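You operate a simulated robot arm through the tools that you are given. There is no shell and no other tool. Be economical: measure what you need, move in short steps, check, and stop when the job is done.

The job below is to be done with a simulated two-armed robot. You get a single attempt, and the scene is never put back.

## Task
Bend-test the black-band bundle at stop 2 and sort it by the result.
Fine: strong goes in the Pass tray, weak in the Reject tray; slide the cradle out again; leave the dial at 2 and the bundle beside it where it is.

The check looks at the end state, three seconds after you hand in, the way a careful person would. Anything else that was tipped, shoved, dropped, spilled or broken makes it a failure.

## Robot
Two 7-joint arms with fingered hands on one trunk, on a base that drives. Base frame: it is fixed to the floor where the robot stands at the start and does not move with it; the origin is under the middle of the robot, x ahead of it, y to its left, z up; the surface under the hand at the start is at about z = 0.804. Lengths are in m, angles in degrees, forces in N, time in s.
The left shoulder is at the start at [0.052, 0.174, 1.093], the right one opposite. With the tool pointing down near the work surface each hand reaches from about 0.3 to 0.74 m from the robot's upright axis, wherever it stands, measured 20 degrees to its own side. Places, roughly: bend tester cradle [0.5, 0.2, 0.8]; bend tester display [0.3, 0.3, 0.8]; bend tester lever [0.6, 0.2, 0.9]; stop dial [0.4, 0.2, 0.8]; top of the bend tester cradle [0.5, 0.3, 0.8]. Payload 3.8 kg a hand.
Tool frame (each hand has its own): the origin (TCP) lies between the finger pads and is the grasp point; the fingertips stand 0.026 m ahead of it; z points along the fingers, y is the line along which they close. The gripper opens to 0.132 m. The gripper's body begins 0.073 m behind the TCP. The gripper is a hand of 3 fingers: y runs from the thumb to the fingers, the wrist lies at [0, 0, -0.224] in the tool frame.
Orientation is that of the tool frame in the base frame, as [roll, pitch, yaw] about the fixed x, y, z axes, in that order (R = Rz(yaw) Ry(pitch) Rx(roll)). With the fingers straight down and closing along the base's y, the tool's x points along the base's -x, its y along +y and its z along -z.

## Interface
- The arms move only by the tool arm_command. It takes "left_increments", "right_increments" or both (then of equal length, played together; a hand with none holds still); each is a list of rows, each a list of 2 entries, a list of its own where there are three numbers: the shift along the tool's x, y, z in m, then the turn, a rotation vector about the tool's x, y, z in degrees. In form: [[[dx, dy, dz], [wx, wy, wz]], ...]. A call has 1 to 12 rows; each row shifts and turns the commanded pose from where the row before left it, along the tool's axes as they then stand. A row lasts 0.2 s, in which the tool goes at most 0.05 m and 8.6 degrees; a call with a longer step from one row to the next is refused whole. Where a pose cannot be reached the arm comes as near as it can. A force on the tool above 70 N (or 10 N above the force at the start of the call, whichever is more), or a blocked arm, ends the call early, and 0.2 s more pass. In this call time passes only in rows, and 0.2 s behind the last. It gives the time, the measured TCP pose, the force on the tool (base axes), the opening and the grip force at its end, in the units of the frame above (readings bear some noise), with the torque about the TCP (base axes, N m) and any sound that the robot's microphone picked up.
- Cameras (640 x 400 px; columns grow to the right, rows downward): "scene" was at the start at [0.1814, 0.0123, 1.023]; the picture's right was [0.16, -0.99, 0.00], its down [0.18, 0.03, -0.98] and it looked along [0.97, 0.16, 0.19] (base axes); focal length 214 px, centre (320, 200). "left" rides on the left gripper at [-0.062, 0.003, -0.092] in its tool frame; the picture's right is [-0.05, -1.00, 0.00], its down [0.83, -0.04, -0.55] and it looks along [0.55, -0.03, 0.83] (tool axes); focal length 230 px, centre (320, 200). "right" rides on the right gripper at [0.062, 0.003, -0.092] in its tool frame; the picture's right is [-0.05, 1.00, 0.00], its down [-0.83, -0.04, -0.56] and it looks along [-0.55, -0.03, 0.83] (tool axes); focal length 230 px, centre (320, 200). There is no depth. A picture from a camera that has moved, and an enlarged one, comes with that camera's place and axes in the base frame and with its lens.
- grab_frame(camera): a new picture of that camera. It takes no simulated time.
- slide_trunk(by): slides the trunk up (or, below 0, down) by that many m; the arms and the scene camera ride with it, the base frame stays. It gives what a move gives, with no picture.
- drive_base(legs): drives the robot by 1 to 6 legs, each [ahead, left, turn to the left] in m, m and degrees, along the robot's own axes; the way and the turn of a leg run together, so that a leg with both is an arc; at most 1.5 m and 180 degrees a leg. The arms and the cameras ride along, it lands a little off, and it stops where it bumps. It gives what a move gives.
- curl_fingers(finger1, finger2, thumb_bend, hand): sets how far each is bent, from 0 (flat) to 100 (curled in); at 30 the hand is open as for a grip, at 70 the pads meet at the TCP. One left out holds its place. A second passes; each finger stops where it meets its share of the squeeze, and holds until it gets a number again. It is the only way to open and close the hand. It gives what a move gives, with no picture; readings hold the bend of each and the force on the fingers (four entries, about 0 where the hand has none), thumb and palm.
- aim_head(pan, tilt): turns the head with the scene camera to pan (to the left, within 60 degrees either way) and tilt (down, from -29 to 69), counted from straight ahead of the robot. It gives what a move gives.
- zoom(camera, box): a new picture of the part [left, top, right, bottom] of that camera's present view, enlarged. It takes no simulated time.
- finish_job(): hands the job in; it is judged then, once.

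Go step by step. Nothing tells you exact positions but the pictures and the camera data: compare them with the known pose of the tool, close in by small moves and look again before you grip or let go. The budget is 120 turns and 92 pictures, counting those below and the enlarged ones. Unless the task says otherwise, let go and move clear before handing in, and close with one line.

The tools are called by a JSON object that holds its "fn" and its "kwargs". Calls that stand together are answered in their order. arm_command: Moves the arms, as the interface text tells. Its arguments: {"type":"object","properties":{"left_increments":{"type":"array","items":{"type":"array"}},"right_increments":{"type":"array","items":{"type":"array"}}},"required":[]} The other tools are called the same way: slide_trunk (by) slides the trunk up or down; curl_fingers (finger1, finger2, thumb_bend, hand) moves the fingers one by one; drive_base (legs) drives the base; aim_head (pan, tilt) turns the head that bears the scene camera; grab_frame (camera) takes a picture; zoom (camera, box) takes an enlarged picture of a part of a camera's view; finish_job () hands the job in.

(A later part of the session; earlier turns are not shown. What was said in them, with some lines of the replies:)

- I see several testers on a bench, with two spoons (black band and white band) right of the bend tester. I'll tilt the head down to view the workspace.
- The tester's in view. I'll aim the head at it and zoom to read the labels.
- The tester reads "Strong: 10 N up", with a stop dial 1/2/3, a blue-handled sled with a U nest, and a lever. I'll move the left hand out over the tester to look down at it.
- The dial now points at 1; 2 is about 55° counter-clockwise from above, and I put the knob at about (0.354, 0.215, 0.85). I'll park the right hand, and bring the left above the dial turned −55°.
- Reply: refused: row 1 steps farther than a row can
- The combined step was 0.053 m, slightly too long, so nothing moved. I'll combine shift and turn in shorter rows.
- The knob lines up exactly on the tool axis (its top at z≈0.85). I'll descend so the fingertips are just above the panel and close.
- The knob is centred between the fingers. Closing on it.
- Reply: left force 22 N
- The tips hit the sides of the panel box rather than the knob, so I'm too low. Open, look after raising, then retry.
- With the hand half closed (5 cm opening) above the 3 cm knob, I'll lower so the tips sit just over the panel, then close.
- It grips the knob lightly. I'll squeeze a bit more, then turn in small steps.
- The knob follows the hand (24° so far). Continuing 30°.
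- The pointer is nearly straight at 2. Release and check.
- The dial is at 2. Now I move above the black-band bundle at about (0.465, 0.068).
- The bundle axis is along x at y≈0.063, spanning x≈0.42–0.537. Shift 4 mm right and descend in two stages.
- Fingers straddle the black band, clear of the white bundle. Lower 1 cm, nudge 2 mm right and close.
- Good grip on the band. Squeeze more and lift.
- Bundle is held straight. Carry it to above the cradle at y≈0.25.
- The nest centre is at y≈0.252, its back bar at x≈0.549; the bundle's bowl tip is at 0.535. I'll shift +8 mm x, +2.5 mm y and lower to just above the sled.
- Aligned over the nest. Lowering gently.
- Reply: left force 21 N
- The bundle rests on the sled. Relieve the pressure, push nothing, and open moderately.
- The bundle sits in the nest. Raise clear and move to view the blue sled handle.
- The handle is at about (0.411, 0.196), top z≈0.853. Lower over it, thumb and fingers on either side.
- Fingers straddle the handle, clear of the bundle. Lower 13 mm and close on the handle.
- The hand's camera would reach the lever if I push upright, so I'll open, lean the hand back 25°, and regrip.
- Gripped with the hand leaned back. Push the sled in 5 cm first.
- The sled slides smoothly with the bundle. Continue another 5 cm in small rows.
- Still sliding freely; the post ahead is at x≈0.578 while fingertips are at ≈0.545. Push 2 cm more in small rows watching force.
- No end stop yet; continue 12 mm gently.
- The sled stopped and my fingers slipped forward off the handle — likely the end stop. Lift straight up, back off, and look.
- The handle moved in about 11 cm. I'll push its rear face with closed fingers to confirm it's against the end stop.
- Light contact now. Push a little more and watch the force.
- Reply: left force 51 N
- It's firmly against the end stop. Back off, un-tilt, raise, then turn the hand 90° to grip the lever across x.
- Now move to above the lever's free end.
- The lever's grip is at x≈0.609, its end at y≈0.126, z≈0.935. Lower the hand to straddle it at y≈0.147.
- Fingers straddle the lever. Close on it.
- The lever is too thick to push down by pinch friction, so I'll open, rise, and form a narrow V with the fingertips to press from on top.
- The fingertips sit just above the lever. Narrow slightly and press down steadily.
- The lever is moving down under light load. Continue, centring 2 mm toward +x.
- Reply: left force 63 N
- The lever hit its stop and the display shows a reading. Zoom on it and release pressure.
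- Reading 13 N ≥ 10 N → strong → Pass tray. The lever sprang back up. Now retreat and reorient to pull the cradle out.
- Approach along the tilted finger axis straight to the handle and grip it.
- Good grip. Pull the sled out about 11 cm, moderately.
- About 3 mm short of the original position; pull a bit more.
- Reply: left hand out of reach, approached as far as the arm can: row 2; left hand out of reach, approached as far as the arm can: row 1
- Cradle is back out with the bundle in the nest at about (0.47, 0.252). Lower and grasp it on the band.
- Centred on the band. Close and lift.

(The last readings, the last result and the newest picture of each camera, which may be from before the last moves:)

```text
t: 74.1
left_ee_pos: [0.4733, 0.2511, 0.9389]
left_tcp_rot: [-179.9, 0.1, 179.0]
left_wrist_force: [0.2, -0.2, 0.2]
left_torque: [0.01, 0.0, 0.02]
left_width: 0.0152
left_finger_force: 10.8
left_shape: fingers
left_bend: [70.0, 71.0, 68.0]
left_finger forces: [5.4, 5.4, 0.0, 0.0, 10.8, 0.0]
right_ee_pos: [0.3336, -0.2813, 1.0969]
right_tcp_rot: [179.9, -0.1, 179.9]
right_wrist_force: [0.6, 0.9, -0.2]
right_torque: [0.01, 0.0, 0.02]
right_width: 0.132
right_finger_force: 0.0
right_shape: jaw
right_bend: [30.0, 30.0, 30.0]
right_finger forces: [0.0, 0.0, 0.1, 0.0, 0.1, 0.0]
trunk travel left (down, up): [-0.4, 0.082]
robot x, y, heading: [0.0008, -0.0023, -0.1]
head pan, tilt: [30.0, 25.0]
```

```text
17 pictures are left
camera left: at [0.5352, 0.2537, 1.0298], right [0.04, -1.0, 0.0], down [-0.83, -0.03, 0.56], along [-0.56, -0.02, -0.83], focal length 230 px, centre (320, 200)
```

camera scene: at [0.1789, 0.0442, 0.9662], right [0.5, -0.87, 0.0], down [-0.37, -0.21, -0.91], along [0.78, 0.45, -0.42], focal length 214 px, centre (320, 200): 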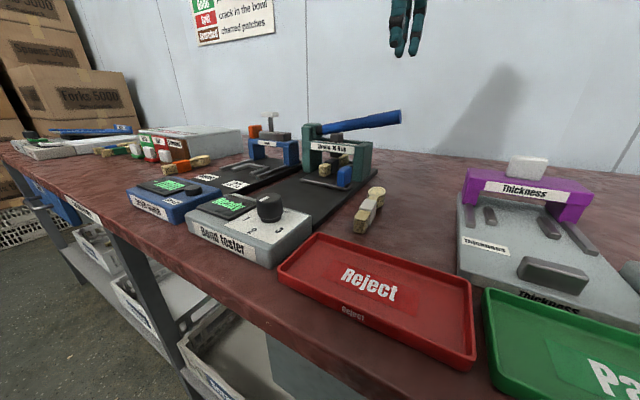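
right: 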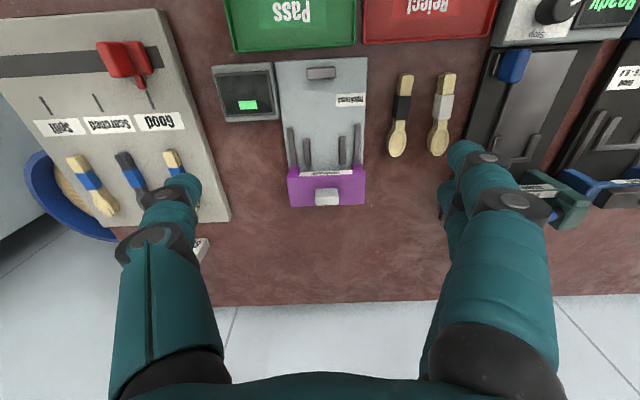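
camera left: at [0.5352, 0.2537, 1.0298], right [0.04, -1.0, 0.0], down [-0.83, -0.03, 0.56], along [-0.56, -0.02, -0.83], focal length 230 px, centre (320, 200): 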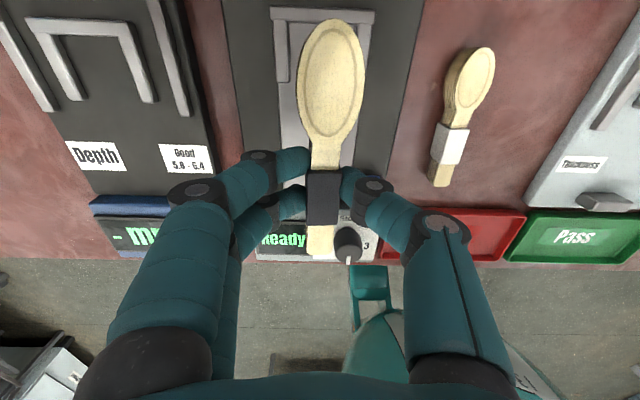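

Bundle lifted and display back to Ready. The Pass tray is at about x 0.315–0.384, y −0.15–0.01, so the bundle must lie along y. I'll raise, and drive the base back 8 cm and right 10 cm for comfortable reach.

{"fn": "arm_command", "kwargs": {"left_increments": [[[0, 0, -0.04], [0, 0, 0]], [[0, 0, -0.02], [0, 0, 0]]]}}

{"fn": "drive_base", "kwargs": {"legs": [[-0.08, 0, 0], [0, -0.1, 0]]}}

```text
t: 74.7
left_ee_pos: [0.472, 0.2518, 0.9992]
left_tcp_rot: [-179.9, 0.0, 179.0]
left_wrist_force: [-1.0, 0.5, -0.4]
left_torque: [-0.02, 0.03, 0.0]
left_width: 0.0152
left_finger_force: 10.8
left_shape: fingers
left_bend: [70.0, 71.0, 68.0]
left_finger forces: [5.4, 5.5, 0.1, 0.0, 10.7, 0.0]
right_ee_pos: [0.335, -0.2813, 1.0966]
right_tcp_rot: [-180.0, 0.0, 179.9]
right_wrist_force: [-0.4, 0.2, 1.0]
right_torque: [0.01, 0.01, -0.03]
right_width: 0.1321
right_finger_force: 0.0
right_shape: jaw
right_bend: [30.0, 30.0, 30.0]
right_finger forces: [0.1, 0.1, 0.1, 0.1, 0.0, 0.0]
trunk travel left (down, up): [-0.4, 0.082]
robot x, y, heading: [0.0011, -0.003, -0.0]
head pan, tilt: [30.0, 25.0]
```

```text
t: 76.9
left_ee_pos: [0.3935, 0.1523, 0.9989]
left_tcp_rot: [-179.9, -0.1, 179.1]
left_wrist_force: [0.3, -0.5, -0.8]
left_torque: [0.01, 0.01, 0.01]
left_width: 0.0152
left_finger_force: 11.1
left_shape: fingers
left_bend: [70.0, 71.0, 68.0]
left_finger forces: [5.5, 5.4, 0.0, 0.0, 10.8, 0.0]
right_ee_pos: [0.2568, -0.3818, 1.0953]
right_tcp_rot: [179.9, 0.0, 180.0]
right_wrist_force: [0.4, -0.2, -0.1]
right_torque: [0.03, -0.01, -0.02]
right_width: 0.1319
right_finger_force: 0.0
right_shape: jaw
right_bend: [30.0, 30.0, 30.0]
right_finger forces: [0.0, 0.1, 0.0, 0.0, 0.0, 0.1]
trunk travel left (down, up): [-0.4, 0.082]
robot x, y, heading: [-0.0768, -0.0997, 0.0]
head pan, tilt: [30.0, 25.0]
```

Rotate the hand 90° so the bundle lies along y, then carry it over the Pass tray.

{"fn": "arm_command", "kwargs": {"left_increments": [[[0, 0, 0], [0, 0, 8.2]], [[0, 0, 0], [0, 0, 8.2]], [[0, 0, 0], [0, 0, 8.2]], [[0, 0, 0], [0, 0, 8.2]], [[0, 0, 0], [0, 0, 8.2]], [[0, 0, 0], [0, 0, 8.2]], [[0, 0, 0], [0, 0, 8.2]], [[0, 0, 0], [0, 0, 8.2]], [[0, 0, 0], [0, 0, 8.2]], [[0, 0, 0], [0, 0, 8.2]], [[0, 0, 0], [0, 0, 7]]]}}

{"fn": "arm_command", "kwargs": {"left_increments": [[[-0.04, -0.0086, 0.006], [0, 0, 0]], [[-0.04, -0.0086, 0.006], [0, 0, 0]], [[-0.04, -0.0086, 0.006], [0, 0, 0]], [[-0.04, -0.0086, 0.006], [0, 0, 0]], [[-0.04, -0.0086, 0.006], [0, 0, 0]]]}}

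{"fn": "aim_head", "kwargs": {"pan": 5, "tilt": 40}}

{"fn": "grab_frame", "kwargs": {"camera": "scene"}}

{"fn": "grab_frame", "kwargs": {"camera": "left"}}

```text
t: 79.3
left_ee_pos: [0.3927, 0.15, 0.9989]
left_tcp_rot: [-180.0, 0.1, 90.0]
left_wrist_force: [0.4, 0.2, -0.1]
left_torque: [-0.02, 0.03, -0.01]
left_width: 0.0149
left_finger_force: 10.7
left_shape: fingers
left_bend: [70.0, 71.0, 68.0]
left_finger forces: [5.3, 5.5, 0.1, 0.1, 10.9, 0.0]
right_ee_pos: [0.2574, -0.3806, 1.0969]
right_tcp_rot: [179.9, 0.0, 179.9]
right_wrist_force: [-0.3, -0.3, 0.7]
right_torque: [0.02, -0.03, 0.02]
right_width: 0.132
right_finger_force: 0.1
right_shape: jaw
right_bend: [30.0, 30.0, 30.0]
right_finger forces: [0.0, 0.0, 0.1, 0.0, 0.1, 0.0]
trunk travel left (down, up): [-0.4, 0.082]
robot x, y, heading: [-0.0771, -0.1042, 0.1]
head pan, tilt: [30.0, 25.0]
```

```text
t: 80.5
left_ee_pos: [0.3512, -0.0522, 0.9685]
left_tcp_rot: [-180.0, 0.1, 90.1]
left_wrist_force: [-0.7, 0.3, -0.1]
left_torque: [-0.01, 0.0, 0.0]
left_width: 0.0153
left_finger_force: 11.2
left_shape: fingers
left_bend: [71.0, 71.0, 68.0]
left_finger forces: [5.3, 5.4, 0.0, 0.0, 10.7, 0.1]
right_ee_pos: [0.2569, -0.3818, 1.0964]
right_tcp_rot: [179.9, 0.0, 179.9]
right_wrist_force: [-0.9, -0.7, -0.3]
right_torque: [0.01, 0.03, -0.01]
right_width: 0.1319
right_finger_force: 0.1
right_shape: jaw
right_bend: [30.0, 30.0, 30.0]
right_finger forces: [0.0, 0.0, 0.0, 0.0, 0.0, 0.0]
trunk travel left (down, up): [-0.4, 0.082]
robot x, y, heading: [-0.0765, -0.1, 0.1]
head pan, tilt: [30.0, 25.0]
```

```text
t: 81.4
left_ee_pos: [0.3504, -0.0506, 0.9687]
left_tcp_rot: [179.9, 0.2, 90.1]
left_wrist_force: [-0.2, 0.8, 0.2]
left_torque: [-0.03, 0.03, 0.0]
left_width: 0.0151
left_finger_force: 11.3
left_shape: fingers
left_bend: [71.0, 71.0, 68.0]
left_finger forces: [5.3, 5.3, 0.1, 0.0, 10.7, 0.0]
right_ee_pos: [0.2564, -0.3811, 1.0962]
right_tcp_rot: [-180.0, -0.1, 180.0]
right_wrist_force: [-0.1, 0.1, 0.0]
right_torque: [0.01, -0.01, 0.0]
right_width: 0.132
right_finger_force: 0.1
right_shape: jaw
right_bend: [30.0, 30.0, 30.0]
right_finger forces: [0.0, 0.0, 0.0, 0.0, 0.1, 0.0]
trunk travel left (down, up): [-0.4, 0.082]
robot x, y, heading: [-0.0773, -0.0994, 0.1]
head pan, tilt: [5.0, 40.0]
```

```text
16 pictures are left
camera scene: at [0.1053, -0.0944, 0.943], right [0.09, -1.0, 0.0], down [-0.64, -0.06, -0.77], along [0.76, 0.07, -0.64], focal length 214 px, centre (320, 200)
```

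scene: 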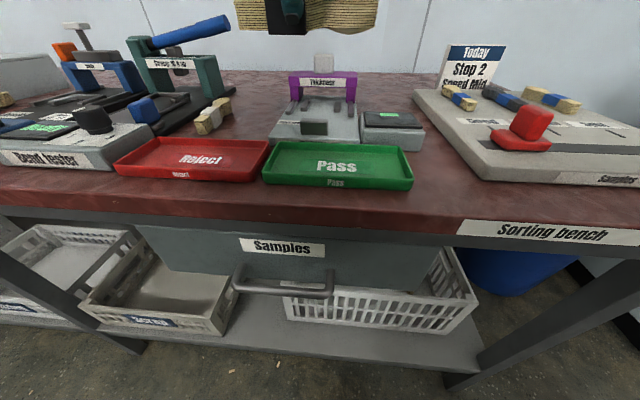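

```text
15 pictures are left
camera left: at [0.3565, -0.1111, 1.0606], right [-1.0, -0.05, 0.0], down [-0.04, 0.83, 0.55], along [-0.03, 0.55, -0.83], focal length 230 px, centre (320, 200)
```

left: 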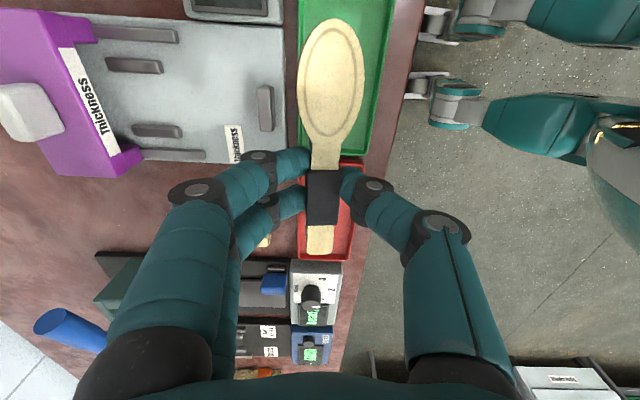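

The left camera puts the tray centre near (0.335, −0.09). Shift there and lower to just above the rim, then look again.

{"fn": "arm_command", "kwargs": {"left_increments": [[[-0.016, -0.006, 0.02], [0, 0, 0]], [[-0.016, -0.006, 0.02], [0, 0, 0]], [[0, 0, 0.028], [0, 0, 0]]]}}

{"fn": "grab_frame", "kwargs": {"camera": "left"}}

{"fn": "grab_frame", "kwargs": {"camera": "scene"}}

```text
t: 82.2
left_ee_pos: [0.3394, -0.0833, 0.8997]
left_tcp_rot: [-180.0, 0.2, 90.2]
left_wrist_force: [-0.7, 0.1, 0.1]
left_torque: [0.04, -0.01, 0.01]
left_width: 0.0153
left_finger_force: 10.9
left_shape: fingers
left_bend: [71.0, 71.0, 68.0]
left_finger forces: [5.3, 5.4, 0.0, 0.0, 10.7, 0.0]
right_ee_pos: [0.2573, -0.3812, 1.0961]
right_tcp_rot: [180.0, 0.0, -180.0]
right_wrist_force: [-0.5, 0.2, 0.0]
right_torque: [-0.01, 0.03, 0.01]
right_width: 0.132
right_finger_force: 0.1
right_shape: jaw
right_bend: [30.0, 30.0, 30.0]
right_finger forces: [0.0, 0.0, 0.0, 0.1, 0.1, 0.0]
trunk travel left (down, up): [-0.4, 0.082]
robot x, y, heading: [-0.0784, -0.1017, 0.2]
head pan, tilt: [5.0, 40.0]
```

```text
14 pictures are left
camera left: at [0.3455, -0.1435, 0.9921], right [-1.0, -0.05, 0.0], down [-0.05, 0.83, 0.55], along [-0.03, 0.55, -0.83], focal length 230 px, centre (320, 200)
```

left: 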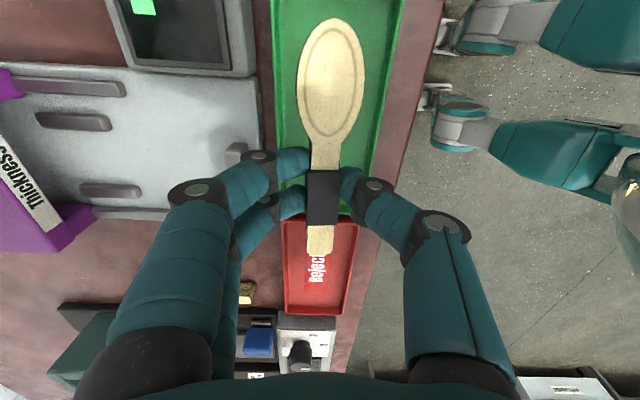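

```text
13 pictures are left
camera scene: at [0.1055, -0.0941, 0.9429], right [0.09, -1.0, 0.0], down [-0.64, -0.06, -0.77], along [0.76, 0.07, -0.64], focal length 214 px, centre (320, 200)
```

scene: 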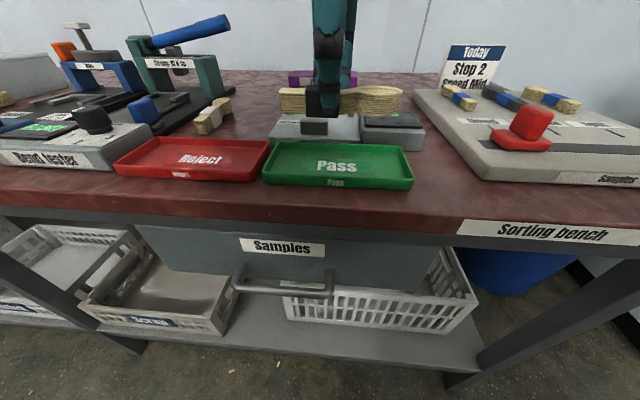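

The bundle is centred over the Pass tray with clearance at both ends. Lower into it.

{"fn": "arm_command", "kwargs": {"left_increments": [[[-0.002, -0.003, 0.02], [0, 0, 0]], [[0, 0, 0.02], [0, 0, 0]], [[0, 0, 0.008], [0, 0, 0]], [[0, 0, 0.004], [0, 0, 0]]]}}

{"fn": "arm_command", "kwargs": {"left_increments": [[[0, 0, 0.002], [0, 0, 0]], [[0, 0, 0.002], [0, 0, 0]]]}}

```text
t: 83.2
left_ee_pos: [0.3351, -0.0827, 0.8492]
left_tcp_rot: [-180.0, 0.1, 90.1]
left_wrist_force: [0.0, -0.4, -0.2]
left_torque: [-0.02, 0.01, -0.01]
left_width: 0.0155
left_finger_force: 10.7
left_shape: fingers
left_bend: [71.0, 71.0, 68.0]
left_finger forces: [5.4, 5.5, 0.0, 0.0, 10.7, 0.1]
right_ee_pos: [0.2562, -0.3808, 1.0953]
right_tcp_rot: [-180.0, 0.0, -180.0]
right_wrist_force: [-0.1, -0.1, 0.8]
right_torque: [-0.01, 0.0, 0.0]
right_width: 0.1319
right_finger_force: 0.0
right_shape: jaw
right_bend: [30.0, 30.0, 30.0]
right_finger forces: [0.0, 0.1, 0.0, 0.0, 0.0, 0.0]
trunk travel left (down, up): [-0.4, 0.082]
robot x, y, heading: [-0.0769, -0.0995, 0.2]
head pan, tilt: [5.0, 40.0]
```

```text
t: 83.8
left_ee_pos: [0.3365, -0.0829, 0.8447]
left_tcp_rot: [180.0, 0.1, 90.0]
left_wrist_force: [0.2, 0.2, 0.8]
left_torque: [0.01, 0.0, 0.0]
left_width: 0.0152
left_finger_force: 10.9
left_shape: fingers
left_bend: [71.0, 71.0, 68.0]
left_finger forces: [5.4, 5.4, 0.1, 0.0, 10.8, 0.0]
right_ee_pos: [0.2572, -0.381, 1.0959]
right_tcp_rot: [179.9, 0.0, -180.0]
right_wrist_force: [0.6, -0.5, 0.7]
right_torque: [0.03, -0.01, -0.04]
right_width: 0.1318
right_finger_force: 0.0
right_shape: jaw
right_bend: [30.0, 30.0, 30.0]
right_finger forces: [0.0, 0.0, 0.0, 0.1, 0.0, 0.0]
trunk travel left (down, up): [-0.4, 0.082]
robot x, y, heading: [-0.0783, -0.0996, 0.5]
head pan, tilt: [5.0, 40.0]
```

{"fn": "arm_command", "kwargs": {"left_increments": [[[0, 0, 0.002], [0, 0, 0]], [[0, 0, 0.001], [0, 0, 0]]]}}

{"fn": "grab_frame", "kwargs": {"camera": "left"}}

{"fn": "zoom", "kwargs": {"camera": "scene", "box": [220, 60, 460, 210]}}

```text
t: 84.4
left_ee_pos: [0.3358, -0.0824, 0.8412]
left_tcp_rot: [179.9, 0.2, 90.0]
left_wrist_force: [0.0, -0.3, 0.3]
left_torque: [0.02, 0.0, -0.03]
left_width: 0.0151
left_finger_force: 10.7
left_shape: fingers
left_bend: [71.0, 71.0, 68.0]
left_finger forces: [5.4, 5.4, 0.1, 0.0, 10.7, 0.0]
right_ee_pos: [0.2571, -0.3818, 1.0959]
right_tcp_rot: [180.0, -0.1, -180.0]
right_wrist_force: [-0.3, -0.1, 1.0]
right_torque: [-0.02, 0.01, 0.02]
right_width: 0.1319
right_finger_force: 0.1
right_shape: jaw
right_bend: [30.0, 30.0, 30.0]
right_finger forces: [0.0, 0.0, 0.1, 0.1, 0.0, 0.0]
trunk travel left (down, up): [-0.4, 0.082]
robot x, y, heading: [-0.0781, -0.1007, 0.2]
head pan, tilt: [5.0, 40.0]
```

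```text
12 pictures are left
camera left: at [0.3409, -0.1441, 0.9335], right [-1.0, -0.05, 0.0], down [-0.05, 0.83, 0.55], along [-0.03, 0.55, -0.83], focal length 230 px, centre (320, 200)
```

left: 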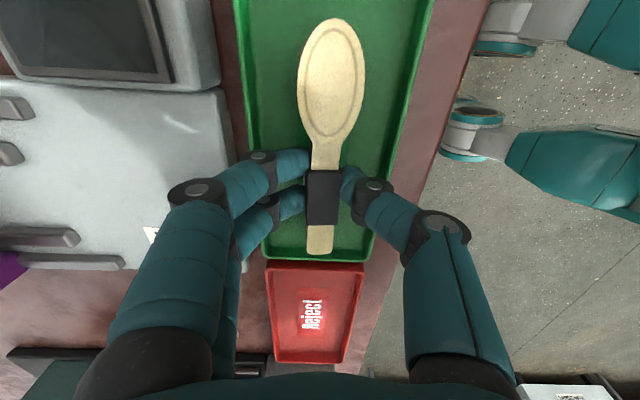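

```text
2.67 times, centred on (340, 135) of scene
camera zoom: at [0.1053, -0.0944, 0.943], right [0.09, -1.0, 0.0], down [-0.64, -0.06, -0.77], along [0.76, 0.07, -0.64], focal length 572 px, centre (267, 373)
```

zoom: 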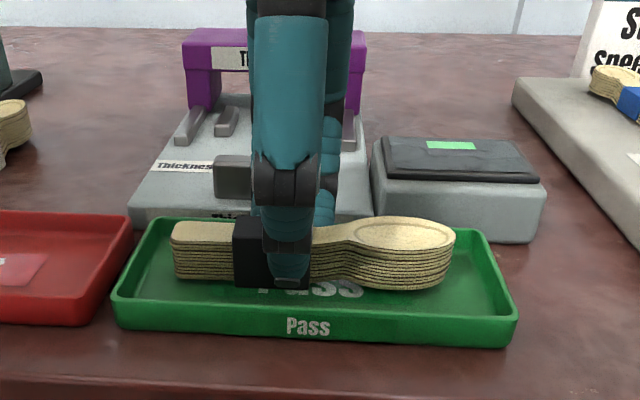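

Well centred inside the tray; a few mm still to go. Shift 4 mm right and lower until contact.

{"fn": "arm_command", "kwargs": {"left_increments": [[[-0.004, 0, 0.001], [0, 0, 0]], [[0, 0, 0.002], [0, 0, 0]]]}}

{"fn": "arm_command", "kwargs": {"left_increments": [[[0, 0, 0.002], [0, 0, 0]], [[0, 0, 0], [0, 0, 0]]]}}

```text
t: 85.0
left_ee_pos: [0.3376, -0.0869, 0.8391]
left_tcp_rot: [179.9, 0.3, 90.2]
left_wrist_force: [2.9, 0.7, 5.5]
left_torque: [0.03, 0.04, -0.02]
left_width: 0.0148
left_finger_force: 11.1
left_shape: fingers
left_bend: [71.0, 71.0, 69.0]
left_finger forces: [6.6, 6.4, 0.0, 0.0, 10.7, 0.0]
right_ee_pos: [0.257, -0.3807, 1.0967]
right_tcp_rot: [-180.0, 0.0, 180.0]
right_wrist_force: [-0.5, -0.2, 0.2]
right_torque: [0.02, 0.03, -0.01]
right_width: 0.1318
right_finger_force: 0.0
right_shape: jaw
right_bend: [30.0, 30.0, 30.0]
right_finger forces: [0.1, 0.0, 0.0, 0.1, 0.0, 0.1]
trunk travel left (down, up): [-0.4, 0.082]
robot x, y, heading: [-0.0797, -0.1004, 0.1]
head pan, tilt: [5.0, 40.0]
```

```text
t: 85.6
left_ee_pos: [0.3362, -0.0872, 0.8389]
left_tcp_rot: [179.8, 0.2, 90.2]
left_wrist_force: [2.4, 3.5, 14.4]
left_torque: [0.05, 0.01, 0.01]
left_width: 0.0146
left_finger_force: 14.1
left_shape: fingers
left_bend: [71.0, 71.0, 69.0]
left_finger forces: [7.6, 7.6, 0.1, 0.0, 12.6, 0.0]
right_ee_pos: [0.2565, -0.3807, 1.0973]
right_tcp_rot: [-180.0, 0.0, -179.9]
right_wrist_force: [0.7, 0.1, 0.5]
right_torque: [-0.01, 0.02, -0.02]
right_width: 0.1321
right_finger_force: 0.2
right_shape: jaw
right_bend: [30.0, 30.0, 30.0]
right_finger forces: [0.0, 0.0, 0.0, 0.1, 0.0, 0.0]
trunk travel left (down, up): [-0.4, 0.082]
robot x, y, heading: [-0.0792, -0.1032, 0.3]
head pan, tilt: [5.0, 40.0]
```

Contact with the tray floor. Ease up 3 mm, open modestly, and rise straight up.

{"fn": "arm_command", "kwargs": {"left_increments": [[[0, 0, -0.003], [0, 0, 0]]]}}

{"fn": "curl_fingers", "kwargs": {"hand": "left", "finger1": 61, "finger2": 61, "thumb_bend": 61}}

{"fn": "arm_command", "kwargs": {"left_increments": [[[0, 0, -0.015], [0, 0, 0]], [[0, 0, -0.025], [0, 0, 0]], [[0, 0, -0.04], [0, 0, 0]], [[0, 0, -0.04], [0, 0, 0]], [[0, 0, -0.04], [0, 0, 0]]]}}

{"fn": "grab_frame", "kwargs": {"camera": "scene"}}

{"fn": "grab_frame", "kwargs": {"camera": "left"}}

```text
t: 86.0
left_ee_pos: [0.3359, -0.0881, 0.8394]
left_tcp_rot: [-179.9, 0.2, 90.1]
left_wrist_force: [0.6, 0.2, 3.7]
left_torque: [-0.04, 0.0, -0.02]
left_width: 0.0148
left_finger_force: 11.8
left_shape: fingers
left_bend: [71.0, 71.0, 69.0]
left_finger forces: [6.2, 6.2, 0.0, 0.0, 11.0, 0.0]
right_ee_pos: [0.2557, -0.3834, 1.0961]
right_tcp_rot: [179.9, -0.1, -180.0]
right_wrist_force: [-0.1, -0.2, 0.7]
right_torque: [0.0, -0.01, 0.03]
right_width: 0.132
right_finger_force: 0.0
right_shape: jaw
right_bend: [30.0, 30.0, 30.0]
right_finger forces: [0.0, 0.1, 0.0, 0.1, 0.0, 0.0]
trunk travel left (down, up): [-0.4, 0.082]
robot x, y, heading: [-0.0802, -0.1019, 0.1]
head pan, tilt: [5.0, 40.0]
```

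```text
t: 87.0
left_ee_pos: [0.3358, -0.0873, 0.8404]
left_tcp_rot: [180.0, 0.1, 90.1]
left_wrist_force: [-1.2, -0.1, -0.8]
left_torque: [0.01, -0.01, -0.01]
left_width: 0.0311
left_finger_force: 0.1
left_shape: fingers
left_bend: [61.0, 61.0, 61.0]
left_finger forces: [0.1, 0.1, 0.1, 0.1, 0.0, 0.0]
right_ee_pos: [0.2566, -0.3815, 1.0953]
right_tcp_rot: [179.9, 0.1, 180.0]
right_wrist_force: [0.1, -0.7, -0.6]
right_torque: [0.0, -0.03, 0.01]
right_width: 0.132
right_finger_force: 0.1
right_shape: jaw
right_bend: [30.0, 30.0, 30.0]
right_finger forces: [0.0, 0.0, 0.0, 0.0, 0.0, 0.0]
trunk travel left (down, up): [-0.4, 0.082]
robot x, y, heading: [-0.0814, -0.1002, 0.1]
head pan, tilt: [5.0, 40.0]
```

```text
t: 88.2
left_ee_pos: [0.3348, -0.0862, 1.0008]
left_tcp_rot: [-180.0, 0.1, 90.1]
left_wrist_force: [-0.4, 0.6, -1.2]
left_torque: [0.0, 0.01, -0.03]
left_width: 0.0311
left_finger_force: 0.0
left_shape: fingers
left_bend: [61.0, 61.0, 61.0]
left_finger forces: [0.1, 0.1, 0.0, 0.0, 0.0, 0.0]
right_ee_pos: [0.2577, -0.3811, 1.0958]
right_tcp_rot: [179.9, 0.0, -180.0]
right_wrist_force: [-0.2, 0.9, 0.8]
right_torque: [-0.02, 0.0, 0.0]
right_width: 0.1317
right_finger_force: 0.1
right_shape: jaw
right_bend: [30.0, 30.0, 30.0]
right_finger forces: [0.0, 0.0, 0.0, 0.0, 0.0, 0.0]
trunk travel left (down, up): [-0.4, 0.082]
robot x, y, heading: [-0.0795, -0.1009, -0.0]
head pan, tilt: [5.0, 40.0]
```

```text
10 pictures are left
camera scene: at [0.105, -0.0945, 0.943], right [0.09, -1.0, 0.0], down [-0.64, -0.06, -0.77], along [0.76, 0.07, -0.64], focal length 214 px, centre (320, 200)
```

scene: 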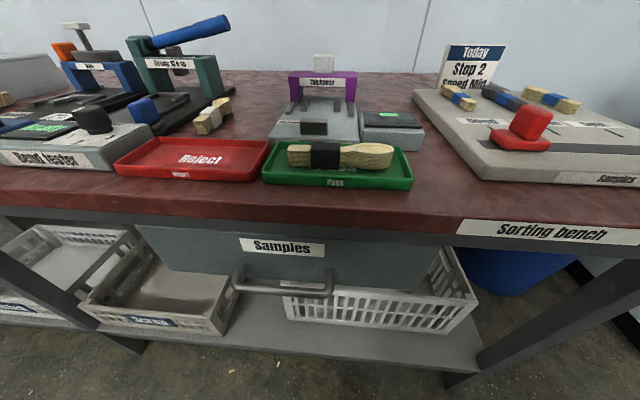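

```text
9 pictures are left
camera left: at [0.3396, -0.1471, 1.0921], right [-1.0, -0.05, 0.0], down [-0.05, 0.83, 0.55], along [-0.03, 0.55, -0.83], focal length 230 px, centre (320, 200)
```

left: 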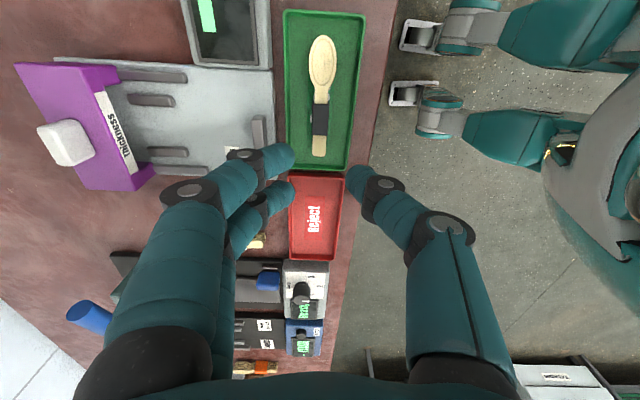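

The bundle lies flat in the Pass tray. One last check of dial, cradle and white bundle.

{"fn": "zoom", "kwargs": {"camera": "scene", "box": [0, 0, 270, 190]}}

{"fn": "zoom", "kwargs": {"camera": "left", "box": [220, 240, 350, 370]}}

```text
2.11 times, centred on (135, 95) of scene
camera zoom: at [0.105, -0.0945, 0.943], right [0.09, -1.0, 0.0], down [-0.64, -0.06, -0.77], along [0.76, 0.07, -0.64], focal length 452 px, centre (710, 421)
```

zoom: 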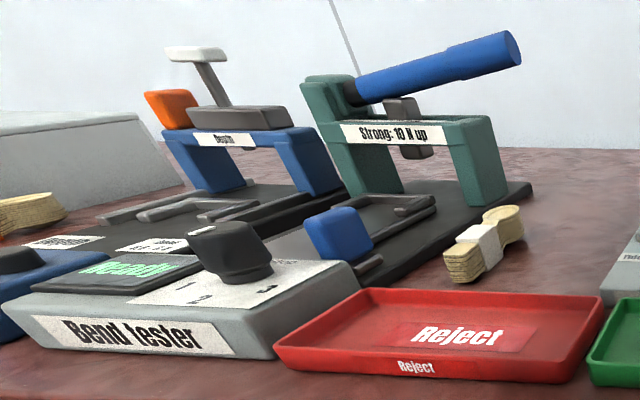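

```text
3.08 times, centred on (285, 305) of left
camera zoom: at [0.3396, -0.1471, 1.0921], right [-1.0, -0.05, 0.0], down [-0.05, 0.83, 0.55], along [-0.03, 0.55, -0.83], focal length 708 px, centre (428, -123)
```

zoom: 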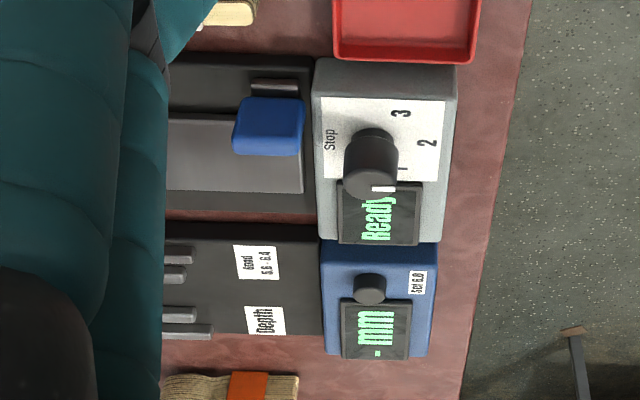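

The dial is at 2, the cradle is out, the lever is up, the white bundle is untouched and the black one is in the Pass tray. Handing in.

{"fn": "finish_job", "kwargs": {}}

```text
The job is handed in.
```

The black-band bundle read 13 N at stop 2, above the 10 N strong limit, so it is in the Pass tray; the cradle is slid back out, the dial is left at 2 and the white-band bundle was not touched.
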